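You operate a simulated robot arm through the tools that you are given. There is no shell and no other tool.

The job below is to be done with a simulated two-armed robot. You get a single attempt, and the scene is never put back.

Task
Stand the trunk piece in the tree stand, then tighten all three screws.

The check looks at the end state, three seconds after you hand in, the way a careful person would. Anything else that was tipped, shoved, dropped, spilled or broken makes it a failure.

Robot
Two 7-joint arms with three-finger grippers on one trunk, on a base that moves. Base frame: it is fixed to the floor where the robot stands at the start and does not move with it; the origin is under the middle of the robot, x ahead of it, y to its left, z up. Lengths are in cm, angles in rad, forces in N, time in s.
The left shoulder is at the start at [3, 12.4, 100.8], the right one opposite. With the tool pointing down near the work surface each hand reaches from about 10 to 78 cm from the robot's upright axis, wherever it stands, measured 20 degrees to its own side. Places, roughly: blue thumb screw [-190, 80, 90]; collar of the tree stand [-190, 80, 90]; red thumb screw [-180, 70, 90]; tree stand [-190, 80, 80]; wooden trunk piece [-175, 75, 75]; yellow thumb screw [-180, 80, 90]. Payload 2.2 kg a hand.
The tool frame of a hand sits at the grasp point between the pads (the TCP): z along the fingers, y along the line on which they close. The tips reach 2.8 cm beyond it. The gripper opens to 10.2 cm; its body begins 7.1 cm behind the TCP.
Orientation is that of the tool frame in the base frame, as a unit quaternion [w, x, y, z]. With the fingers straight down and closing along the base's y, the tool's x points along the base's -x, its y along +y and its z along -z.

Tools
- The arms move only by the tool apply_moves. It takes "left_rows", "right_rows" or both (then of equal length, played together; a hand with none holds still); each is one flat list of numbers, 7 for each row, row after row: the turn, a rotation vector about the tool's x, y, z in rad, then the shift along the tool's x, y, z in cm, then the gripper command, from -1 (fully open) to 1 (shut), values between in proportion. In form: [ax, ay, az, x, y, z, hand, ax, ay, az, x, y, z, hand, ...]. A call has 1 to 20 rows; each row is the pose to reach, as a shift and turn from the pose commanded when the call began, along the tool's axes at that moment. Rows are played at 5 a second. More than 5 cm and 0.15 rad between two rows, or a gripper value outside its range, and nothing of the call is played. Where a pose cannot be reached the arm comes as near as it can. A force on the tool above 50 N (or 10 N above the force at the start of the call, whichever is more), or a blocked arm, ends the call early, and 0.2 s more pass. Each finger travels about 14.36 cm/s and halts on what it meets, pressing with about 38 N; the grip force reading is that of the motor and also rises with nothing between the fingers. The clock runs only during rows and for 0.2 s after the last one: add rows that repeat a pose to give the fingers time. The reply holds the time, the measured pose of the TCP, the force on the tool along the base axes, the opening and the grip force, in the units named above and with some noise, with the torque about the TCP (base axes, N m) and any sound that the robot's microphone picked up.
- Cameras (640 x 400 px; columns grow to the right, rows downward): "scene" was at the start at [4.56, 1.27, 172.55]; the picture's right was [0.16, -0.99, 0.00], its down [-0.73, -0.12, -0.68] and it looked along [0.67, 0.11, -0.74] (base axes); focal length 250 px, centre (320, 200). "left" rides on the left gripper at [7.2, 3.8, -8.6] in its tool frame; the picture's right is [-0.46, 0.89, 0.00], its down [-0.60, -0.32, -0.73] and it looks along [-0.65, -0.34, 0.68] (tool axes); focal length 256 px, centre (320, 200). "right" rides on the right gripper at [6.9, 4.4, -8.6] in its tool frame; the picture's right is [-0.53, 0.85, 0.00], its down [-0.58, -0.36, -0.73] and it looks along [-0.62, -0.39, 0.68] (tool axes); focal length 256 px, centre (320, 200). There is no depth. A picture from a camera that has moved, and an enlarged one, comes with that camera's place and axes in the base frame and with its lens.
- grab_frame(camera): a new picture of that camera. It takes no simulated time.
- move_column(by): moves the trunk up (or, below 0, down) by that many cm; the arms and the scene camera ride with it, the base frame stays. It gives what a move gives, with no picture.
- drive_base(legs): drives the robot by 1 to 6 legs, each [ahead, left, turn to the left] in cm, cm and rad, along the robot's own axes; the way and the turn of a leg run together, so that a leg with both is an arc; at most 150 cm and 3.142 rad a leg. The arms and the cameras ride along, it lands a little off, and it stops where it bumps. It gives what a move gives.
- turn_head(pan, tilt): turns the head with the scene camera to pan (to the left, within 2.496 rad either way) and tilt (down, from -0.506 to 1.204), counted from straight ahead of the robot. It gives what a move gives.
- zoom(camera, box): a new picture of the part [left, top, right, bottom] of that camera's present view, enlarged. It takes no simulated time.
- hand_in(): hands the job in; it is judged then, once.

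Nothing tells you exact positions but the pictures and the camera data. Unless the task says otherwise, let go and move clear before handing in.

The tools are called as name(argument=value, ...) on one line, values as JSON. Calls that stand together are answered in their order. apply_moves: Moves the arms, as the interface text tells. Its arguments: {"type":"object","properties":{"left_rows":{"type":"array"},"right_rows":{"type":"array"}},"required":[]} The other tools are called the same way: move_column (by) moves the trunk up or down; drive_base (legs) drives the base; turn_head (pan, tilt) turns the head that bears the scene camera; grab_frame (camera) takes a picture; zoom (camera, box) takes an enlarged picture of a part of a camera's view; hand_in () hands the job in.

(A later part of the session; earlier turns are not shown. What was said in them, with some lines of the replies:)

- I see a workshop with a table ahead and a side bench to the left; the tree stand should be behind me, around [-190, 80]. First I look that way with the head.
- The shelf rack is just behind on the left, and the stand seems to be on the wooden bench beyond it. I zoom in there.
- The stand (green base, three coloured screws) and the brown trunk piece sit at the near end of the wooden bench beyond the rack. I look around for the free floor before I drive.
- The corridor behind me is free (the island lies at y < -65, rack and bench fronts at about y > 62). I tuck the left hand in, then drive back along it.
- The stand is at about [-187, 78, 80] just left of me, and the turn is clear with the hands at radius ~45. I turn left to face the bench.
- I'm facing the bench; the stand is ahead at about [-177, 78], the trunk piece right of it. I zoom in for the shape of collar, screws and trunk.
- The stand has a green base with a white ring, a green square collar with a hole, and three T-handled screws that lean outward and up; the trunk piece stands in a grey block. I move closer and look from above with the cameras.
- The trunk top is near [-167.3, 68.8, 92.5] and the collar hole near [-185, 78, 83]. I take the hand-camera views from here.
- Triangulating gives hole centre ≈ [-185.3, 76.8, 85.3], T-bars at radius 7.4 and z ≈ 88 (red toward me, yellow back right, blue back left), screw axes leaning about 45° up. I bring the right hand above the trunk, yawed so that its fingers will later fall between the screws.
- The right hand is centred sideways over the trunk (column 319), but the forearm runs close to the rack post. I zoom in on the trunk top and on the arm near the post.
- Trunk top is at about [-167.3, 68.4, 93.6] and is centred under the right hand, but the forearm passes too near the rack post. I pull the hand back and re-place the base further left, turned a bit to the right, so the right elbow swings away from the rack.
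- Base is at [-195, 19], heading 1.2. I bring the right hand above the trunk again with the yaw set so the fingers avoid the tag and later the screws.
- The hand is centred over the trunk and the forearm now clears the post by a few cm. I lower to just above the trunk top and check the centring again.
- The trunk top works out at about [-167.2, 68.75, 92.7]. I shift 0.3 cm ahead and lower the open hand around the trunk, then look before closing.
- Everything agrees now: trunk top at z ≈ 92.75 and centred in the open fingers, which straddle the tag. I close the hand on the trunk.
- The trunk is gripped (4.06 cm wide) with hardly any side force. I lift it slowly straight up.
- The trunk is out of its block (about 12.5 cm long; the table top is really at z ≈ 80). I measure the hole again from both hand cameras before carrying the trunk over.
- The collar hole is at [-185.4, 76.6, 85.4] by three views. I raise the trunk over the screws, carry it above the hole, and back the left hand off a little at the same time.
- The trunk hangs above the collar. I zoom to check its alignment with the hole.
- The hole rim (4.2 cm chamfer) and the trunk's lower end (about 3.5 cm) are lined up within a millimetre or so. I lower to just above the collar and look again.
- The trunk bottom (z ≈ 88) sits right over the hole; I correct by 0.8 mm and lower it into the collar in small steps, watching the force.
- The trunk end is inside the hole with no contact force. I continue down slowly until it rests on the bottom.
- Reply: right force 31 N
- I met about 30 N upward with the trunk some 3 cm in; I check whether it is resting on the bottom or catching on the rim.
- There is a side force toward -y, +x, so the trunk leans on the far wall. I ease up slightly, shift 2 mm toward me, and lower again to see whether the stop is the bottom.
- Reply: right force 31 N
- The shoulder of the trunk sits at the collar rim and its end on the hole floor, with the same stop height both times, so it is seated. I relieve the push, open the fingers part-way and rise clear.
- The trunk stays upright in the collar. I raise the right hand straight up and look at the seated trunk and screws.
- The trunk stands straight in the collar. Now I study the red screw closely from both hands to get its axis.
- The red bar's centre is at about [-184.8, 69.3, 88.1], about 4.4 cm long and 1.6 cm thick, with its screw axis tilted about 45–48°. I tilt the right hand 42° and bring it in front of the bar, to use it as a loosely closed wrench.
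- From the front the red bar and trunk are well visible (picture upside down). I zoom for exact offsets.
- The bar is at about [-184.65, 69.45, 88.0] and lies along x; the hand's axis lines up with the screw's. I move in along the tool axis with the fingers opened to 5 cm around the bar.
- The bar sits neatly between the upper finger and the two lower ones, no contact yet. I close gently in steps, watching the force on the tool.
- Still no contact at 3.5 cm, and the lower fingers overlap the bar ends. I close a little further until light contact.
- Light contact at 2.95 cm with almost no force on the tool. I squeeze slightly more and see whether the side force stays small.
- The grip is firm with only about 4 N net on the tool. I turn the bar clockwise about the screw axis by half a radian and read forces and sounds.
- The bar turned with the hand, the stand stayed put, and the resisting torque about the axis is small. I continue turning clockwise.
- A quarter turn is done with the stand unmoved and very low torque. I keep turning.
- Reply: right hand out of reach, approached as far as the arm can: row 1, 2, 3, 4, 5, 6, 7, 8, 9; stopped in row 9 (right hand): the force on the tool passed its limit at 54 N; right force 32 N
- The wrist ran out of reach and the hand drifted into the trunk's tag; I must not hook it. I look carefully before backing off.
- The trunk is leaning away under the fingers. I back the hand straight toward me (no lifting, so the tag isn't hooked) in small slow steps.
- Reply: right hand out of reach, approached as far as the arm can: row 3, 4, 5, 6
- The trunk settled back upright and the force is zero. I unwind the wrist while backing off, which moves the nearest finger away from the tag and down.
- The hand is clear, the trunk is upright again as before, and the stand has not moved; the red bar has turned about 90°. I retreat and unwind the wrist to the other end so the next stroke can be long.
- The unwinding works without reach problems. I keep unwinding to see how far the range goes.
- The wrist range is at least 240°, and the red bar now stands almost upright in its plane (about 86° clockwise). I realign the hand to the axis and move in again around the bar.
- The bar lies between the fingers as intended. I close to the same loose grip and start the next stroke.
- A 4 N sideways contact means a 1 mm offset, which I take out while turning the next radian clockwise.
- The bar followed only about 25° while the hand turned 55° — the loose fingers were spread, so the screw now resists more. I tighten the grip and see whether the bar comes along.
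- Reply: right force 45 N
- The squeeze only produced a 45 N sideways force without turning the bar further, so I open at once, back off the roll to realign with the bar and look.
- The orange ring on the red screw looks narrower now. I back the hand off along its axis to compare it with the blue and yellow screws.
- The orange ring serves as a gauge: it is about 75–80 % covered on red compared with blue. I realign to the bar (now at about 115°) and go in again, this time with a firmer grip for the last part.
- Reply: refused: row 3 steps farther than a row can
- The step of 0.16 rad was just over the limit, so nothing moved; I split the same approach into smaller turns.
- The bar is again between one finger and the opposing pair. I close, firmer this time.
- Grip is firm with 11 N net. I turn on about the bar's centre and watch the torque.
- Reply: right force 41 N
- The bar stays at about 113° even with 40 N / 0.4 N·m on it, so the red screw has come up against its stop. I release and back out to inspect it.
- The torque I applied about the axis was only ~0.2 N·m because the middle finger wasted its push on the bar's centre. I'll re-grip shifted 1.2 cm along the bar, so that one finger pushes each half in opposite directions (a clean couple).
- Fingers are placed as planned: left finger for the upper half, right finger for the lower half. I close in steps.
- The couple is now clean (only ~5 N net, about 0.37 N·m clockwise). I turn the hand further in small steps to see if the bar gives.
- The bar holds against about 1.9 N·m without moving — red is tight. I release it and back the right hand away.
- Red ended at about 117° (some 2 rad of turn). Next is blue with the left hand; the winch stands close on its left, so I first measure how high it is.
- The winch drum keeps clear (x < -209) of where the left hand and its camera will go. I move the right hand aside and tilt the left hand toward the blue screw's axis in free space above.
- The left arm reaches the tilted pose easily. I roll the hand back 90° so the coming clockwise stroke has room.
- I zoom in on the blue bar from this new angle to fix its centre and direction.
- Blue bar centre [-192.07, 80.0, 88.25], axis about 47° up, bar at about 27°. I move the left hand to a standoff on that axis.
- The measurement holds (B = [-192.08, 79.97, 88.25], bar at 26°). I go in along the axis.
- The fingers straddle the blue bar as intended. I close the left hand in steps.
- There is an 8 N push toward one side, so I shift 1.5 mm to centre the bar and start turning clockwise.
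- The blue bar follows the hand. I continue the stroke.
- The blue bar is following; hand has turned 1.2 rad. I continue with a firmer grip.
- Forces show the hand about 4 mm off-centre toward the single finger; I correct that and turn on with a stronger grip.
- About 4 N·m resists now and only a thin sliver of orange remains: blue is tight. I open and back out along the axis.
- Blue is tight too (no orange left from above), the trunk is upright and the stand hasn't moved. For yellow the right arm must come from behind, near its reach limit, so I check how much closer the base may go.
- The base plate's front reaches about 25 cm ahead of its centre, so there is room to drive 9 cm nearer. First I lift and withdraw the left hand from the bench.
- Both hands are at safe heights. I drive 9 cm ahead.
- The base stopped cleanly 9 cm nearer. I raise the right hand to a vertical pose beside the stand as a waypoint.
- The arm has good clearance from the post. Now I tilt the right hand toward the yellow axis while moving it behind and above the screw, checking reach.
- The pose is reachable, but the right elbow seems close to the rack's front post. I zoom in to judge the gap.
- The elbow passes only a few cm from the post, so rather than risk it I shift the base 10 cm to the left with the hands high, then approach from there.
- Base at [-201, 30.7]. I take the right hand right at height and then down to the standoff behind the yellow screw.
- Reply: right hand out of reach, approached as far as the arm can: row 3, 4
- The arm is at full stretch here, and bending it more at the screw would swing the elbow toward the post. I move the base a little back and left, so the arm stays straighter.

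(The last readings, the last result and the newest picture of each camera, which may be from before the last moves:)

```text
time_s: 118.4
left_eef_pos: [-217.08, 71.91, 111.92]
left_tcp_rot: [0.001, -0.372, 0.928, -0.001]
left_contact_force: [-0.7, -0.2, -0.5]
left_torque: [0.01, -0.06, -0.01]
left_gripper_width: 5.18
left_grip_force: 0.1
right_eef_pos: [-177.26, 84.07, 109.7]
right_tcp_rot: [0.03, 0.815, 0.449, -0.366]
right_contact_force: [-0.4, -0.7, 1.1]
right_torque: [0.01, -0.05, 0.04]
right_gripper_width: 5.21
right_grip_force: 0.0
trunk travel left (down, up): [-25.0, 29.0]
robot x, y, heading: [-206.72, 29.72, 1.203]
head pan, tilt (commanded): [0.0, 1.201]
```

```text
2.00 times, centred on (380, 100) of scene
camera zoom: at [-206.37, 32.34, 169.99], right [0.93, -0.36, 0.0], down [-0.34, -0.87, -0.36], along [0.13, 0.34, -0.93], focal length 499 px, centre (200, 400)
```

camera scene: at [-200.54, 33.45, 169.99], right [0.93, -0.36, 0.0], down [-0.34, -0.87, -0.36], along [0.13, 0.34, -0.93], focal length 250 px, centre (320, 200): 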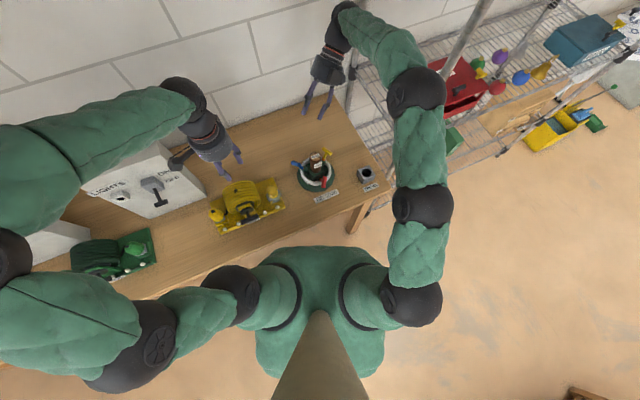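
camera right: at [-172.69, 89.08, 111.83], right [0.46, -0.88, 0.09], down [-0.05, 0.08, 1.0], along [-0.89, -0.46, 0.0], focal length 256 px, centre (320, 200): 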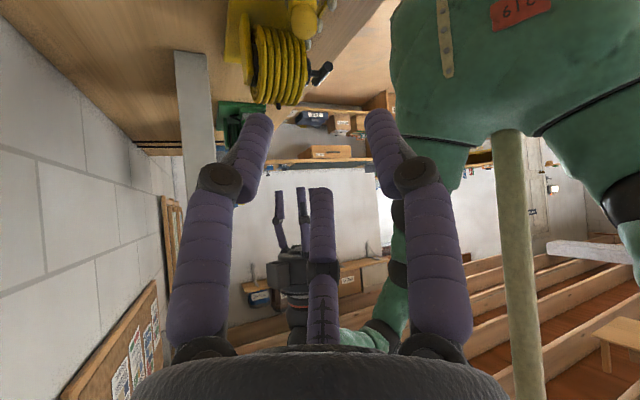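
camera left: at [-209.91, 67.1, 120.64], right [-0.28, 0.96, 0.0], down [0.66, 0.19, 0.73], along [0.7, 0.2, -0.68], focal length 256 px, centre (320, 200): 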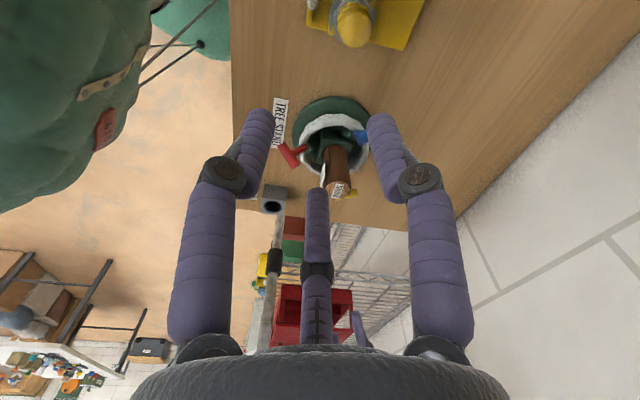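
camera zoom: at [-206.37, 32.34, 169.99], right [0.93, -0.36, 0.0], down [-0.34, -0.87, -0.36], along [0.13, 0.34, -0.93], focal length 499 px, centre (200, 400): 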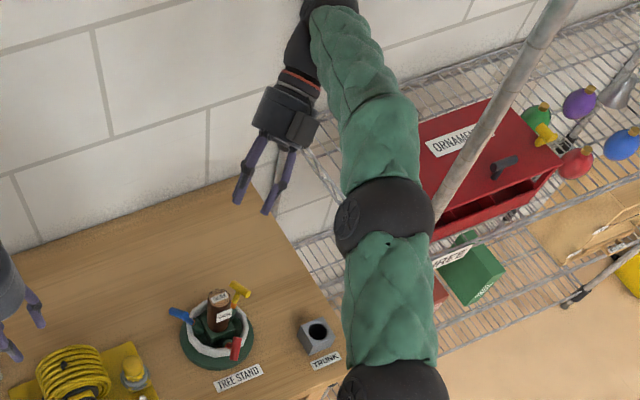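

The elbow now has room from the post. I lower the right hand to a standoff 6 cm behind the yellow screw.

apply_moves(right_rows=[0, 0, 0, 2.2, 1.3, 2.3, -0.02, 0, 0, 0, 4.4, 2.6, 4.6, -0.02, 0, 0, 0, 6.6, 3.8, 6.9, -0.02, 0, 0, 0, 8.8, 5.1, 9.2, -0.02, 0, 0, 0, 10.85, 6.27, 11.47, -0.02, 0, 0, 0, 10.85, 6.27, 11.47, -0.02])

grab_frame(camera="scene")

grab_frame(camera="right")

grab_frame(camera="left")

```text
time_s: 119.8
left_eef_pos: [-217.05, 71.9, 112.08]
left_tcp_rot: [0.0, -0.372, 0.928, -0.001]
left_contact_force: [0.7, 0.0, -0.1]
left_torque: [-0.03, -0.02, 0.01]
left_gripper_width: 5.2
left_grip_force: 0.0
right_eef_pos: [-175.22, 83.87, 92.77]
right_tcp_rot: [0.029, 0.815, 0.449, -0.366]
right_contact_force: [-0.1, 0.2, 0.5]
right_torque: [0.0, -0.04, 0.0]
right_gripper_width: 5.2
right_grip_force: 0.1
trunk travel left (down, up): [-25.0, 29.0]
robot x, y, heading: [-206.64, 29.73, 1.198]
head pan, tilt (commanded): [0.0, 1.201]
```

```text
taken
camera scene: at [-206.12, 32.34, 169.99], right [0.93, -0.36, 0.0], down [-0.34, -0.87, -0.36], along [0.13, 0.34, -0.93], focal length 250 px, centre (320, 200)
```

scene: 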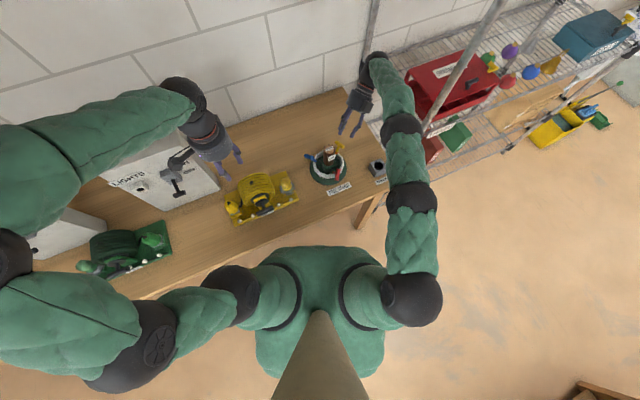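

```text
taken
camera right: at [-164.8, 89.44, 93.7], right [0.46, -0.88, 0.09], down [-0.05, 0.08, 1.0], along [-0.89, -0.46, 0.0], focal length 256 px, centre (320, 200)
```

right: 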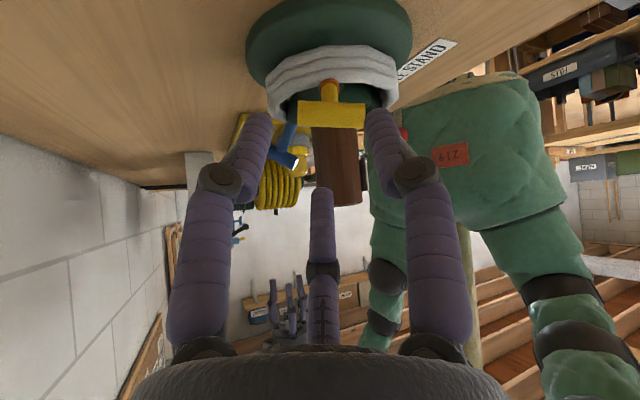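

```text
taken
camera left: at [-224.87, 69.73, 120.62], right [-0.28, 0.96, 0.0], down [0.66, 0.19, 0.73], along [0.7, 0.2, -0.68], focal length 256 px, centre (320, 200)
```

left: 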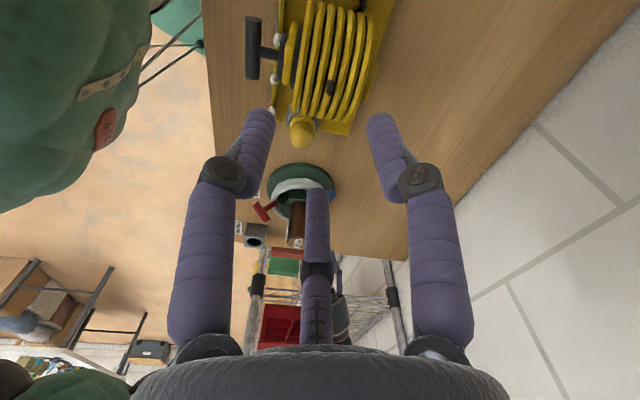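

The right hand reached the standoff with the elbow well clear. I zoom in on the yellow bar to fix its centre.

zoom(camera="right", box=[250, 50, 410, 170])

zoom(camera="scene", box=[300, 110, 400, 210])

```text
3.33 times, centred on (330, 110) of right
camera zoom: at [-164.8, 89.44, 93.7], right [0.46, -0.88, 0.09], down [-0.05, 0.08, 1.0], along [-0.89, -0.46, 0.0], focal length 853 px, centre (287, 500)
```

zoom: 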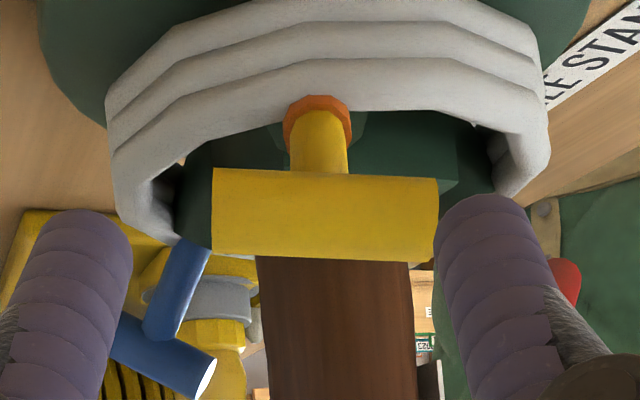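

```text
4.00 times, centred on (350, 160) of scene
camera zoom: at [-206.12, 32.34, 169.99], right [0.93, -0.36, 0.0], down [-0.34, -0.87, -0.36], along [0.13, 0.34, -0.93], focal length 998 px, centre (200, 360)
```

zoom: 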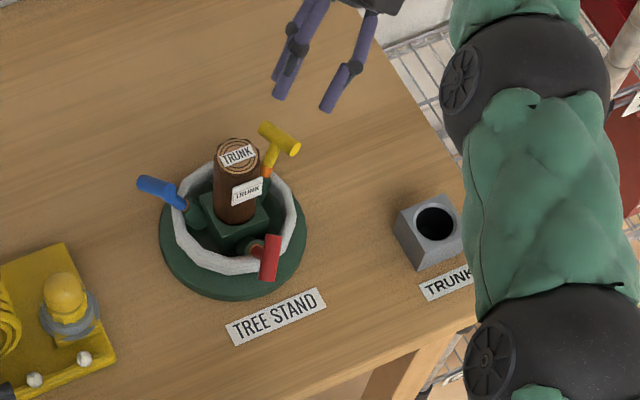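

Yellow bar centre [-179.03, 80.68, 88.2], bar angle about 8°. I go in along the axis.

apply_moves(right_rows=[0, 0, 0.02, 0.25, -0.18, 0.8, -0.02, 0, 0, 0.03, 0.49, -0.36, 1.8, -0.02, 0, 0, 0.03, 0.49, -0.36, 3.2, -0.02, 0, 0, 0.03, 0.49, -0.36, 4.6, -0.02, 0, 0, 0.03, 0.49, -0.36, 5.67, -0.02, 0, 0, 0.03, 0.49, -0.36, 5.67, -0.02])

grab_frame(camera="right")

zoom(camera="right", box=[220, 60, 420, 220])

zoom(camera="scene", box=[300, 110, 400, 210])

```text
time_s: 121.2
left_eef_pos: [-216.98, 71.81, 112.03]
left_tcp_rot: [-0.001, -0.372, 0.928, 0.001]
left_contact_force: [0.3, -0.3, 0.7]
left_torque: [-0.01, 0.01, -0.02]
left_gripper_width: 5.19
left_grip_force: 0.0
right_eef_pos: [-178.62, 82.27, 88.57]
right_tcp_rot: [0.033, 0.821, 0.437, -0.366]
right_contact_force: [0.5, -0.9, -0.3]
right_torque: [0.02, -0.01, 0.01]
right_gripper_width: 5.17
right_grip_force: 0.1
trunk travel left (down, up): [-25.0, 29.0]
robot x, y, heading: [-206.65, 29.97, 1.203]
head pan, tilt (commanded): [0.0, 1.201]
```

```text
taken
camera right: at [-168.03, 87.61, 89.41], right [0.44, -0.89, 0.11], down [-0.06, 0.1, 0.99], along [-0.9, -0.44, -0.01], focal length 256 px, centre (320, 200)
```

right: 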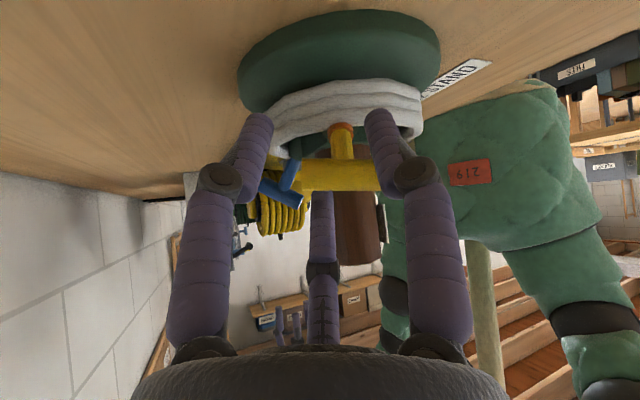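

```text
2.50 times, centred on (320, 140) of right
camera zoom: at [-168.03, 87.61, 89.41], right [0.44, -0.89, 0.11], down [-0.06, 0.1, 0.99], along [-0.9, -0.44, -0.01], focal length 640 px, centre (320, 350)
```

zoom: 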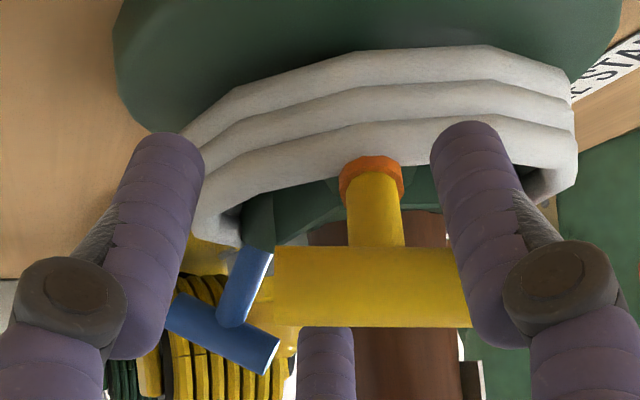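

```text
4.00 times, centred on (350, 160) of scene
camera zoom: at [-206.08, 32.39, 169.99], right [0.93, -0.36, 0.0], down [-0.34, -0.87, -0.36], along [0.13, 0.34, -0.93], focal length 998 px, centre (200, 360)
```

zoom: 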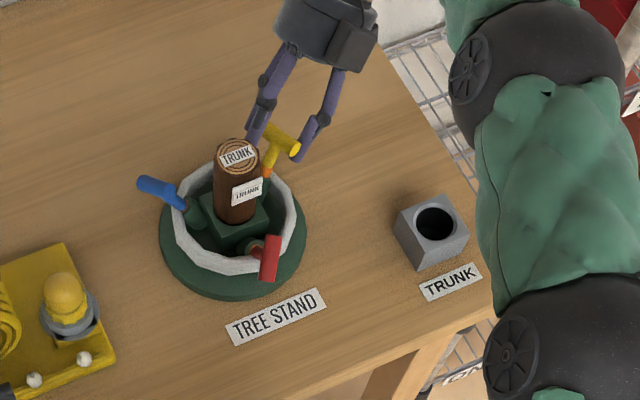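

The fingers straddle the yellow bar properly. I close in steps.

apply_moves(right_rows=[0, 0, 0, 0, 0, 0, 0.2, 0, 0, 0, 0, 0, 0, 0.4, 0, 0, 0, 0, 0, 0, 0.5, 0, 0, 0, 0, 0, 0, 0.56, 0, 0, 0, 0, 0, 0, 0.56])

zoom(camera="right", box=[220, 60, 420, 220])

```text
time_s: 122.4
left_eef_pos: [-216.76, 71.88, 112.08]
left_tcp_rot: [0.0, -0.372, 0.928, -0.001]
left_contact_force: [-0.1, 0.5, 0.8]
left_torque: [0.02, 0.0, -0.03]
left_gripper_width: 5.21
left_grip_force: 0.2
right_eef_pos: [-178.63, 82.34, 88.38]
right_tcp_rot: [0.033, 0.822, 0.436, -0.366]
right_contact_force: [4.2, 0.3, -4.1]
right_torque: [0.11, -0.03, 0.04]
right_gripper_width: 2.6
right_grip_force: 2.9
trunk travel left (down, up): [-25.0, 29.0]
robot x, y, heading: [-206.79, 29.74, 1.204]
head pan, tilt (commanded): [0.0, 1.201]
```

```text
2.50 times, centred on (320, 140) of right
camera zoom: at [-167.94, 87.6, 89.36], right [0.44, -0.89, 0.11], down [-0.06, 0.1, 0.99], along [-0.9, -0.44, -0.01], focal length 640 px, centre (320, 350)
```

zoom: 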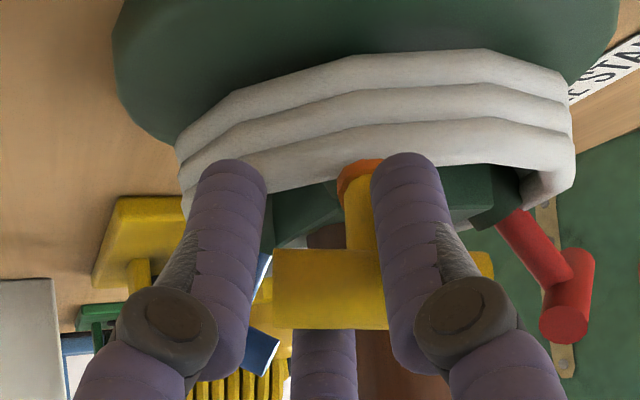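

A small 6 N offset to centre out, then I start the clockwise stroke on yellow.

apply_moves(right_rows=[0, 0, 0, 0.11, 0.065, 0, 0.58, 0, 0, 0.12, 0.184, 0.214, 0, 0.6, 0, 0, 0.24, 0.24, 0.37, 0, 0.6, 0, 0, 0.36, 0.276, 0.532, 0, 0.6, 0, 0, 0.48, 0.293, 0.697, 0, 0.6])

zoom(camera="right", box=[220, 60, 420, 220])

grab_frame(camera="scene")

```text
time_s: 123.6
left_eef_pos: [-216.96, 71.8, 112.1]
left_tcp_rot: [0.0, -0.371, 0.928, 0.0]
left_contact_force: [0.5, 0.0, 0.5]
left_torque: [-0.03, 0.01, -0.03]
left_gripper_width: 5.2
left_grip_force: 0.0
right_eef_pos: [-178.07, 81.97, 88.19]
right_tcp_rot: [0.12, 0.902, 0.229, -0.347]
right_contact_force: [1.3, -0.4, -1.9]
right_torque: [0.11, -0.05, 0.01]
right_gripper_width: 2.16
right_grip_force: 0.8
trunk travel left (down, up): [-25.0, 29.0]
robot x, y, heading: [-206.84, 29.85, 1.202]
head pan, tilt (commanded): [0.0, 1.201]
```

```text
2.50 times, centred on (320, 140) of right
camera zoom: at [-166.35, 83.79, 90.1], right [0.07, -0.91, 0.41], down [-0.14, 0.4, 0.91], along [-0.99, -0.12, -0.1], focal length 640 px, centre (320, 350)
```

zoom: 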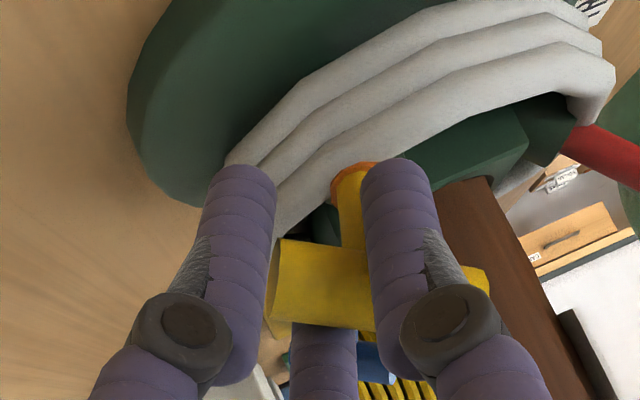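

```text
taken
camera scene: at [-206.04, 32.37, 169.99], right [0.93, -0.36, 0.0], down [-0.34, -0.87, -0.36], along [0.13, 0.34, -0.93], focal length 250 px, centre (320, 200)
```

scene: 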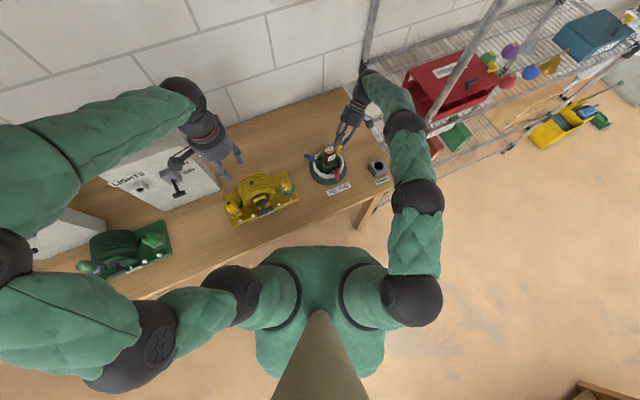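

Yellow follows with very low force. I continue.

apply_moves(right_rows=[0, 0, 0.12, 0.074, 0.149, 0, 0.64, 0, 0, 0.24, 0.13, 0.305, 0, 0.64, 0, 0, 0.36, 0.166, 0.467, 0, 0.64, 0, 0, 0.48, 0.183, 0.632, 0, 0.64, 0, 0, 0.6, 0.18, 0.798, 0, 0.64, 0, 0, 0.72, 0.157, 0.963, 0, 0.64])

zoom(camera="right", box=[220, 60, 420, 220])

zoom(camera="scene", box=[300, 60, 480, 220])

```text
time_s: 125.0
left_eef_pos: [-216.96, 71.95, 111.89]
left_tcp_rot: [0.0, -0.372, 0.928, 0.0]
left_contact_force: [-0.5, 0.1, 0.3]
left_torque: [-0.02, 0.02, 0.01]
left_gripper_width: 5.21
left_grip_force: 0.0
right_eef_pos: [-177.56, 81.3, 88.0]
right_tcp_rot: [0.234, 0.924, -0.104, -0.283]
right_contact_force: [0.2, 6.9, 1.5]
right_torque: [0.01, 0.18, -0.21]
right_gripper_width: 1.98
right_grip_force: 44.7
trunk travel left (down, up): [-25.0, 29.0]
robot x, y, heading: [-206.69, 29.9, 1.199]
head pan, tilt (commanded): [0.0, 1.201]
```

```text
2.50 times, centred on (320, 140) of right
camera zoom: at [-167.11, 78.55, 93.36], right [-0.49, -0.56, 0.67], down [-0.03, 0.78, 0.63], along [-0.87, 0.28, -0.4], focal length 640 px, centre (320, 350)
```

zoom: 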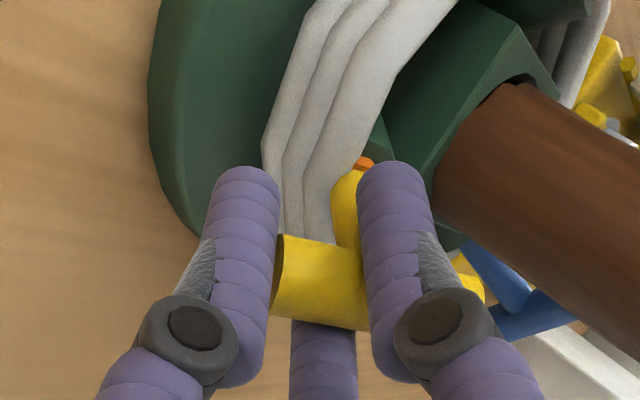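

```text
2.50 times, centred on (390, 140) of scene
camera zoom: at [-206.1, 32.48, 169.99], right [0.93, -0.36, 0.0], down [-0.34, -0.87, -0.36], along [0.13, 0.34, -0.93], focal length 624 px, centre (145, 350)
```

zoom: 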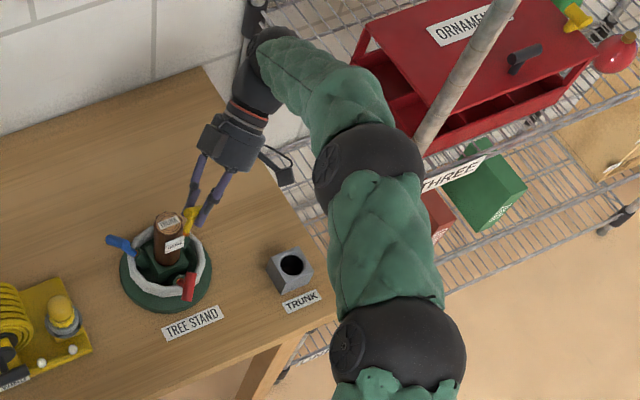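

The yellow bar has turned about 70°, all forces low and the elbow clear. I continue the stroke.

apply_moves(right_rows=[0, 0, 0.12, -0.006, 0.1, 0, 0.66, 0, 0, 0.24, 0.05, 0.255, 0, 0.66, 0, 0, 0.36, 0.086, 0.417, 0, 0.68, 0, 0, 0.48, 0.103, 0.582, 0, 0.68])

zoom(camera="right", box=[220, 60, 420, 220])

```text
time_s: 126.0
left_eef_pos: [-216.88, 71.98, 111.91]
left_tcp_rot: [0.0, -0.372, 0.928, -0.001]
left_contact_force: [0.2, -0.8, -0.2]
left_torque: [0.0, 0.03, -0.02]
left_gripper_width: 5.17
left_grip_force: 0.0
right_eef_pos: [-177.41, 80.8, 88.28]
right_tcp_rot: [0.294, 0.873, -0.32, -0.218]
right_contact_force: [2.4, 11.5, -3.5]
right_torque: [0.41, -0.29, 0.56]
right_gripper_width: 2.0
right_grip_force: 44.8
trunk travel left (down, up): [-25.0, 29.0]
robot x, y, heading: [-206.57, 30.17, 1.201]
head pan, tilt (commanded): [0.0, 1.201]
```

```text
2.50 times, centred on (320, 140) of right
camera zoom: at [-169.47, 76.62, 96.18], right [-0.74, -0.16, 0.66], down [0.17, 0.9, 0.41], along [-0.65, 0.41, -0.64], focal length 640 px, centre (320, 350)
```

zoom: 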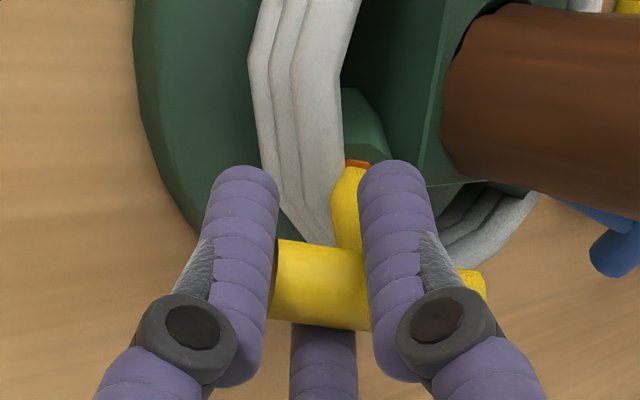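

Resistance is beginning to rise (0.5 N·m at about 98° of turn). I go on in smaller steps until it stops.

apply_moves(right_rows=[0, 0, 0, -0.15, -0.09, 0, 0.7, 0, 0, 0.1, -0.084, 0.028, 0, 0.74, 0, 0, 0.2, -0.03, 0.153, 0, 0.74, 0, 0, 0.3, 0.011, 0.282, 0, 0.76])

zoom(camera="right", box=[220, 60, 420, 220])

```text
time_s: 127.0
left_eef_pos: [-217.06, 71.92, 112.04]
left_tcp_rot: [0.0, -0.371, 0.928, 0.001]
left_contact_force: [-0.6, 0.4, 0.0]
left_torque: [-0.02, -0.01, 0.01]
left_gripper_width: 5.2
left_grip_force: 0.0
right_eef_pos: [-177.39, 80.54, 88.52]
right_tcp_rot: [0.325, 0.816, -0.447, -0.172]
right_contact_force: [6.7, 4.7, 0.0]
right_torque: [0.92, 0.1, 1.3]
right_gripper_width: 2.4
right_grip_force: 45.4
trunk travel left (down, up): [-25.0, 29.0]
robot x, y, heading: [-206.51, 29.93, 1.199]
head pan, tilt (commanded): [0.0, 1.201]
```

```text
2.50 times, centred on (320, 140) of right
camera zoom: at [-171.5, 76.32, 97.92], right [-0.81, 0.12, 0.57], down [0.33, 0.9, 0.28], along [-0.48, 0.42, -0.77], focal length 640 px, centre (320, 350)
```

zoom: 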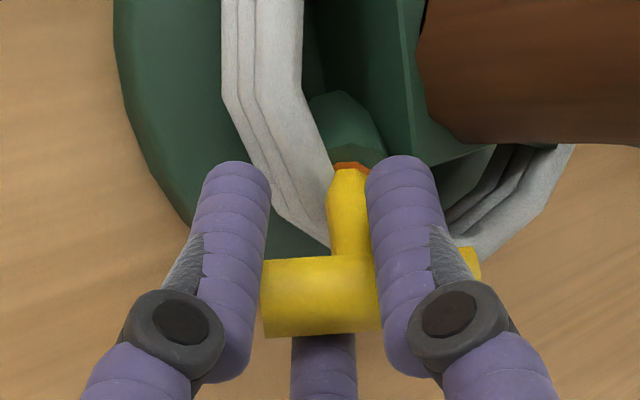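

It now resists with 1.5 N·m and the bar lags: the stop is reached or near. One more small push to be sure.

apply_moves(right_rows=[0, 0, 0.07, 0.05, 0.08, 0, 0.8, 0, 0, 0.14, 0.09, 0.17, 0, 0.85, 0, 0, 0.14, 0.09, 0.17, 0, 0.85])

zoom(camera="right", box=[220, 60, 420, 220])

```text
time_s: 127.8
left_eef_pos: [-216.91, 71.87, 112.06]
left_tcp_rot: [0.0, -0.371, 0.928, 0.0]
left_contact_force: [-0.4, 0.0, -0.7]
left_torque: [0.02, -0.02, 0.01]
left_gripper_width: 5.2
left_grip_force: 0.1
right_eef_pos: [-177.71, 80.44, 88.58]
right_tcp_rot: [0.334, 0.783, -0.503, -0.15]
right_contact_force: [3.6, 6.2, 4.0]
right_torque: [1.3, 0.63, 1.78]
right_gripper_width: 2.69
right_grip_force: 44.8
trunk travel left (down, up): [-25.0, 29.0]
robot x, y, heading: [-206.7, 29.67, 1.202]
head pan, tilt (commanded): [0.0, 1.201]
```

```text
2.50 times, centred on (320, 140) of right
camera zoom: at [-172.52, 76.39, 98.68], right [-0.82, 0.25, 0.52], down [0.41, 0.88, 0.23], along [-0.4, 0.4, -0.83], focal length 640 px, centre (320, 350)
```

zoom: 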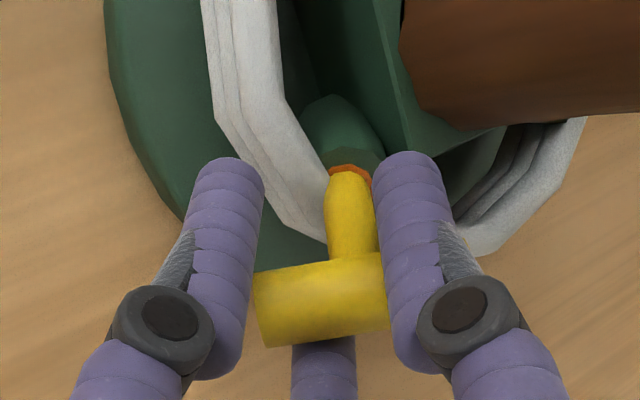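

2.3 N·m now and the bar no longer moves: yellow is tight. I open and withdraw along the axis.

apply_moves(right_rows=[0, 0, 0, 0, 0, 0, 0.5, 0, 0, 0, 0, 0, 0, 0.2, 0, 0, 0, 0, 0, 0, -0.02, 0, 0, 0, 0, 0, 0, -0.02, 0, 0, 0, 0, 0, -1.5, -0.02, 0, 0, 0, 0, 0, -3.5, -0.02, 0, 0, 0, 0, 0, -6, -0.02, 0, 0, 0, 0, 0, -7, -0.02])

grab_frame(camera="right")

zoom(camera="right", box=[240, 20, 440, 180])

zoom(camera="scene", box=[300, 110, 400, 210])

```text
time_s: 129.6
left_eef_pos: [-216.97, 71.92, 112.14]
left_tcp_rot: [0.0, -0.372, 0.928, 0.001]
left_contact_force: [0.3, -0.8, -0.3]
left_torque: [0.01, -0.01, -0.01]
left_gripper_width: 5.23
left_grip_force: 0.2
right_eef_pos: [-173.52, 83.03, 93.77]
right_tcp_rot: [0.336, 0.783, -0.503, -0.149]
right_contact_force: [0.3, 0.1, -0.1]
right_torque: [-0.02, 0.02, 0.02]
right_gripper_width: 5.21
right_grip_force: 0.0
trunk travel left (down, up): [-25.0, 29.0]
robot x, y, heading: [-206.38, 30.25, 1.199]
head pan, tilt (commanded): [0.0, 1.201]
```

```text
taken
camera right: at [-168.48, 78.98, 103.81], right [-0.82, 0.25, 0.52], down [0.41, 0.88, 0.23], along [-0.4, 0.4, -0.83], focal length 256 px, centre (320, 200)
```

right: 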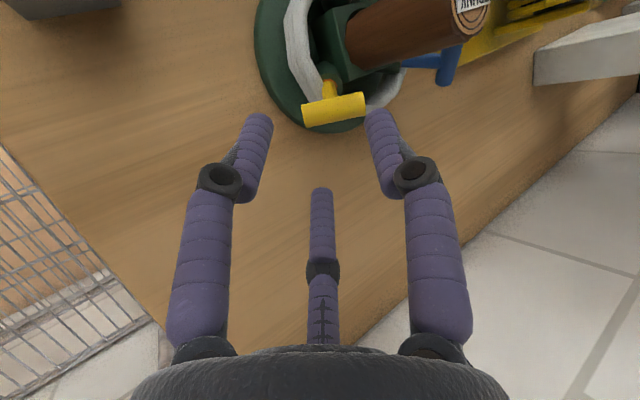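

```text
2.50 times, centred on (340, 100) of right
camera zoom: at [-168.48, 78.98, 103.81], right [-0.82, 0.25, 0.52], down [0.41, 0.88, 0.23], along [-0.4, 0.4, -0.83], focal length 640 px, centre (270, 450)
```

zoom: 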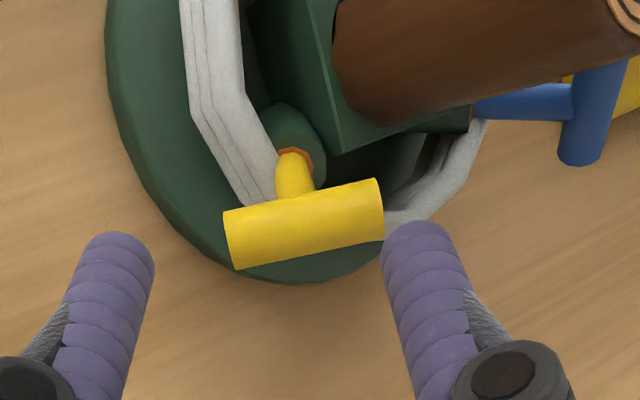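

```text
4.00 times, centred on (350, 160) of scene
camera zoom: at [-206.08, 32.39, 169.99], right [0.93, -0.36, 0.0], down [-0.34, -0.87, -0.36], along [0.13, 0.34, -0.93], focal length 998 px, centre (200, 360)
```

zoom: 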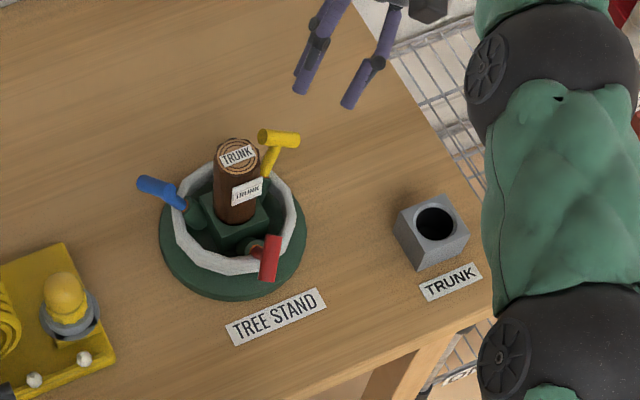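

All three bars stand at the same end angle (about 117–121°) with the rings covered, and the trunk is upright. I now raise and withdraw the right hand clear of the bench.

apply_moves(right_rows=[0, 0, 0, 0.42, 2.7, -2.9, -0.02, 0, 0, 0, 0.84, 5.41, -5.86, -0.02, 0, 0, 0, 3.56, 8.4, -7.3, -0.02, 0, 0, 0, 6.27, 11.4, -8.7, -0.02, 0, 0, 0, 8.99, 14.34, -10.17, -0.02, 0.124, -0.019, 0, 10.9, 15.7, -8.95, -0.02, 0.247, -0.038, 0, 12.8, 17.0, -7.7, -0.02, 0.371, -0.0575, 0, 14.7, 18.3, -6.5, -0.02, 0.495, -0.077, 0, 16.6, 19.7, -5.3, -0.02, 0.618, -0.096, 0, 18.5, 21.0, -4.1, -0.02, 0.742, -0.115, 0, 20.4, 22.3, -2.83, -0.02])

turn_head(pan=-0.1, tilt=0.95)

grab_frame(camera="scene")

grab_frame(camera="right")

```text
time_s: 132.0
left_eef_pos: [-216.86, 71.76, 112.04]
left_tcp_rot: [0.0, -0.373, 0.928, 0.0]
left_contact_force: [1.2, -0.3, 0.4]
left_torque: [0.04, 0.02, 0.02]
left_gripper_width: 5.17
left_grip_force: 0.1
right_eef_pos: [-178.14, 59.85, 113.05]
right_tcp_rot: [-0.001, 0.841, -0.541, 0.0]
right_contact_force: [-0.8, 0.9, -0.1]
right_torque: [0.02, 0.0, 0.01]
right_gripper_width: 5.22
right_grip_force: 0.1
trunk travel left (down, up): [-25.0, 29.0]
robot x, y, heading: [-206.66, 29.99, 1.202]
head pan, tilt (commanded): [0.0, 1.201]
```

```text
time_s: 132.8
left_eef_pos: [-216.91, 71.81, 111.98]
left_tcp_rot: [0.0, -0.373, 0.928, 0.0]
left_contact_force: [0.4, 0.7, -0.1]
left_torque: [0.01, 0.01, 0.01]
left_gripper_width: 5.18
left_grip_force: 0.0
right_eef_pos: [-178.14, 59.93, 112.86]
right_tcp_rot: [0.001, 0.841, -0.541, 0.0]
right_contact_force: [0.3, -0.9, -0.1]
right_torque: [0.02, 0.03, -0.01]
right_gripper_width: 5.2
right_grip_force: 0.0
trunk travel left (down, up): [-25.0, 29.0]
robot x, y, heading: [-206.5, 30.06, 1.206]
head pan, tilt (commanded): [-0.099, 0.949]
```

```text
taken
camera scene: at [-204.84, 33.61, 171.6], right [0.89, -0.45, 0.0], down [-0.37, -0.73, -0.58], along [0.26, 0.52, -0.81], focal length 250 px, centre (320, 200)
```

scene: 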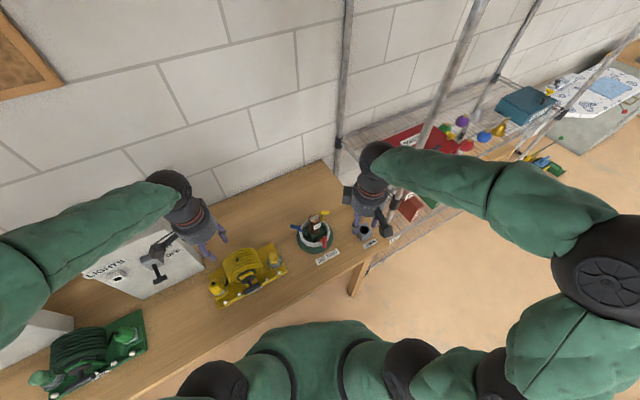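

```text
taken
camera right: at [-179.12, 51.89, 121.62], right [-0.99, 0.13, 0.0], down [0.09, 0.68, 0.73], along [0.1, 0.72, -0.68], focal length 256 px, centre (320, 200)
```

right: 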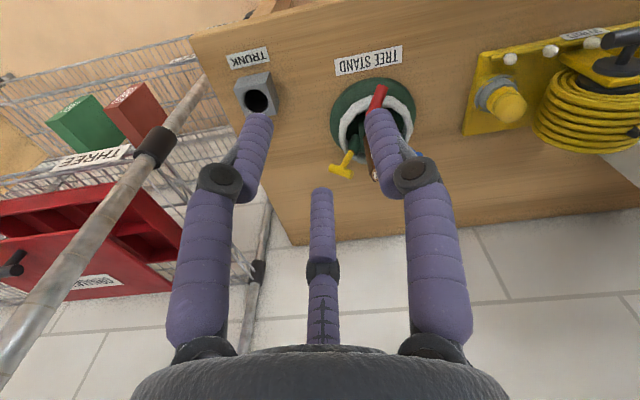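

Both hands are above the bench. I back the robot away and inspect the finished stand.

drive_base(legs=[[-22, 0, 0]])

grab_frame(camera="scene")

grab_frame(camera="left")

grab_frame(camera="right")

```text
time_s: 134.5
left_eef_pos: [-224.89, 51.23, 112.08]
left_tcp_rot: [0.001, -0.372, 0.928, 0.0]
left_contact_force: [1.0, -0.5, -0.1]
left_torque: [0.03, 0.01, 0.01]
left_gripper_width: 5.21
left_grip_force: 0.1
right_eef_pos: [-185.99, 39.22, 112.96]
right_tcp_rot: [0.0, 0.841, -0.542, 0.0]
right_contact_force: [1.1, -0.2, 0.5]
right_torque: [0.02, 0.0, 0.01]
right_gripper_width: 5.21
right_grip_force: 0.1
trunk travel left (down, up): [-25.0, 29.0]
robot x, y, heading: [-214.44, 9.56, 1.198]
head pan, tilt (commanded): [-0.099, 0.949]
```

```text
taken
camera scene: at [-212.82, 12.94, 171.61], right [0.89, -0.45, 0.0], down [-0.37, -0.72, -0.58], along [0.26, 0.52, -0.81], focal length 250 px, centre (320, 200)
```

scene: 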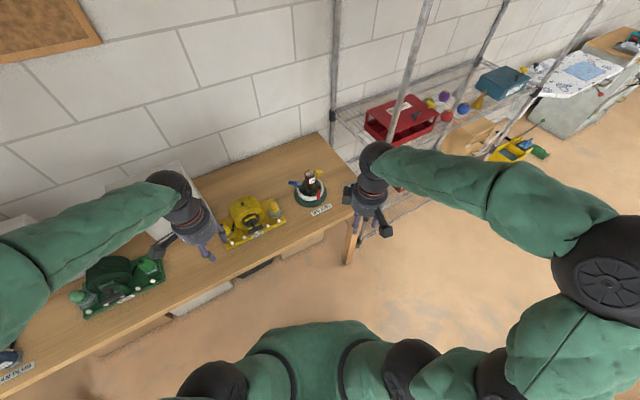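

```text
taken
camera left: at [-232.78, 49.12, 120.64], right [-0.27, 0.96, 0.0], down [0.66, 0.19, 0.73], along [0.7, 0.2, -0.68], focal length 256 px, centre (320, 200)
```

left: 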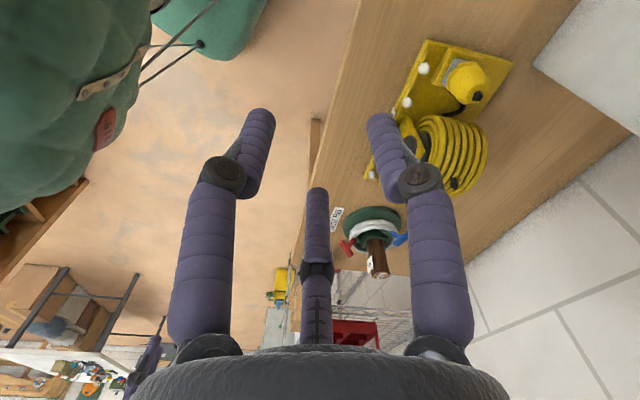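

```text
taken
camera right: at [-187.08, 31.21, 121.64], right [-0.99, 0.14, 0.0], down [0.09, 0.67, 0.73], along [0.1, 0.73, -0.68], focal length 256 px, centre (320, 200)
```

right: 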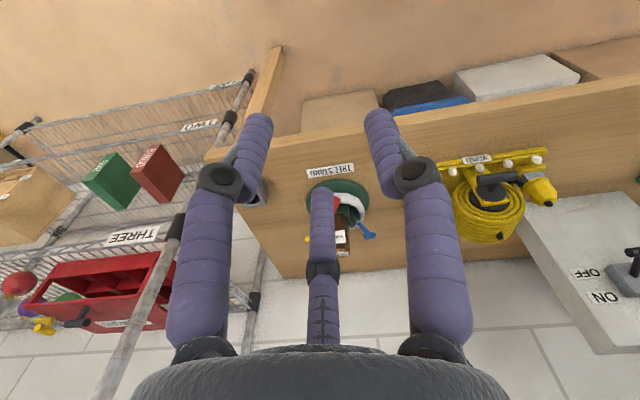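

zoom(camera="scene", box=[285, 150, 345, 220])

zoom(camera="left", box=[330, 190, 420, 290])

zoom(camera="scene", box=[60, 100, 460, 330])

```text
5.71 times, centred on (315, 185) of scene
camera zoom: at [-212.82, 12.94, 171.61], right [0.89, -0.45, 0.0], down [-0.37, -0.72, -0.58], along [0.26, 0.52, -0.81], focal length 1426 px, centre (349, 286)
```

zoom: 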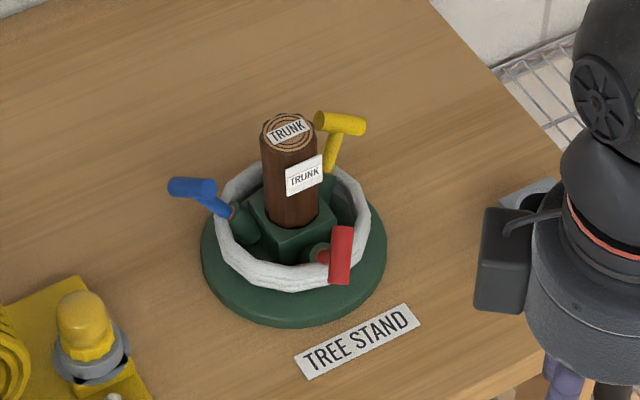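

```text
4.00 times, centred on (375, 240) of left
camera zoom: at [-232.78, 49.12, 120.64], right [-0.27, 0.96, 0.0], down [0.66, 0.19, 0.73], along [0.7, 0.2, -0.68], focal length 1024 px, centre (100, 40)
```

zoom: 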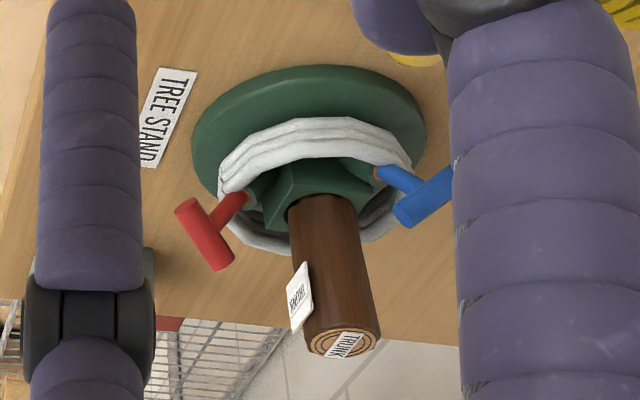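

```text
1.60 times, centred on (260, 215) of scene
camera zoom: at [-212.82, 12.94, 171.61], right [0.89, -0.45, 0.0], down [-0.37, -0.72, -0.58], along [0.26, 0.52, -0.81], focal length 399 px, centre (416, 176)
```

zoom: 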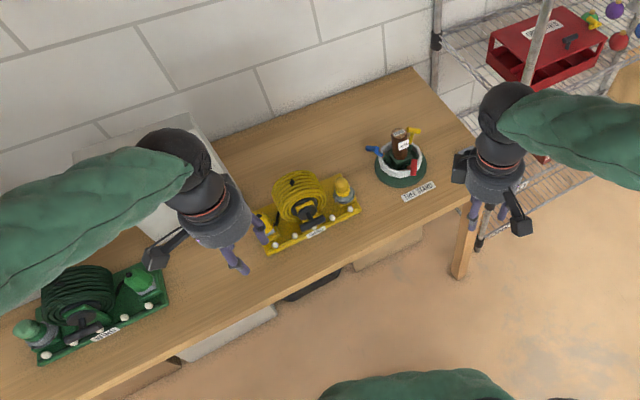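

The trunk stands upright in the collar, all three T-bars rest at the same end angle with their rings covered, and the block, winch and rack are untouched. Both hands are open and clear, so I hand the job in.

hand_in()

```text
The job is handed in.
```

The trunk piece is standing upright in the tree stand and all three thumb screws are tightened. I've handed the job in; I don't have the verdict yet.

- **Trunk:** It sits fully in the collar, with its shoulder at the rim. In the last pictures it was vertical.
- **Screws:** I turned red, blue and yellow clockwise until each stopped moving. Red then held against about 1.9 N·m, blue about 4 N·m and yellow about 2.3 N·m. All three bars ended at nearly the same angle, and only a thin sliver of each orange ring still shows.
- **One mishap:** While I was turning the red screw, the right wrist ran past its reach. The hand pushed into the trunk's tag with about 54 N and tilted the trunk. I backed off straight away, and the trunk settled upright again before I went on.
- **Surroundings:** In the pictures, the tree stand, trunk holder, winch and rack did not appear to have moved.

Both hands were open and clear of the bench when I handed in.
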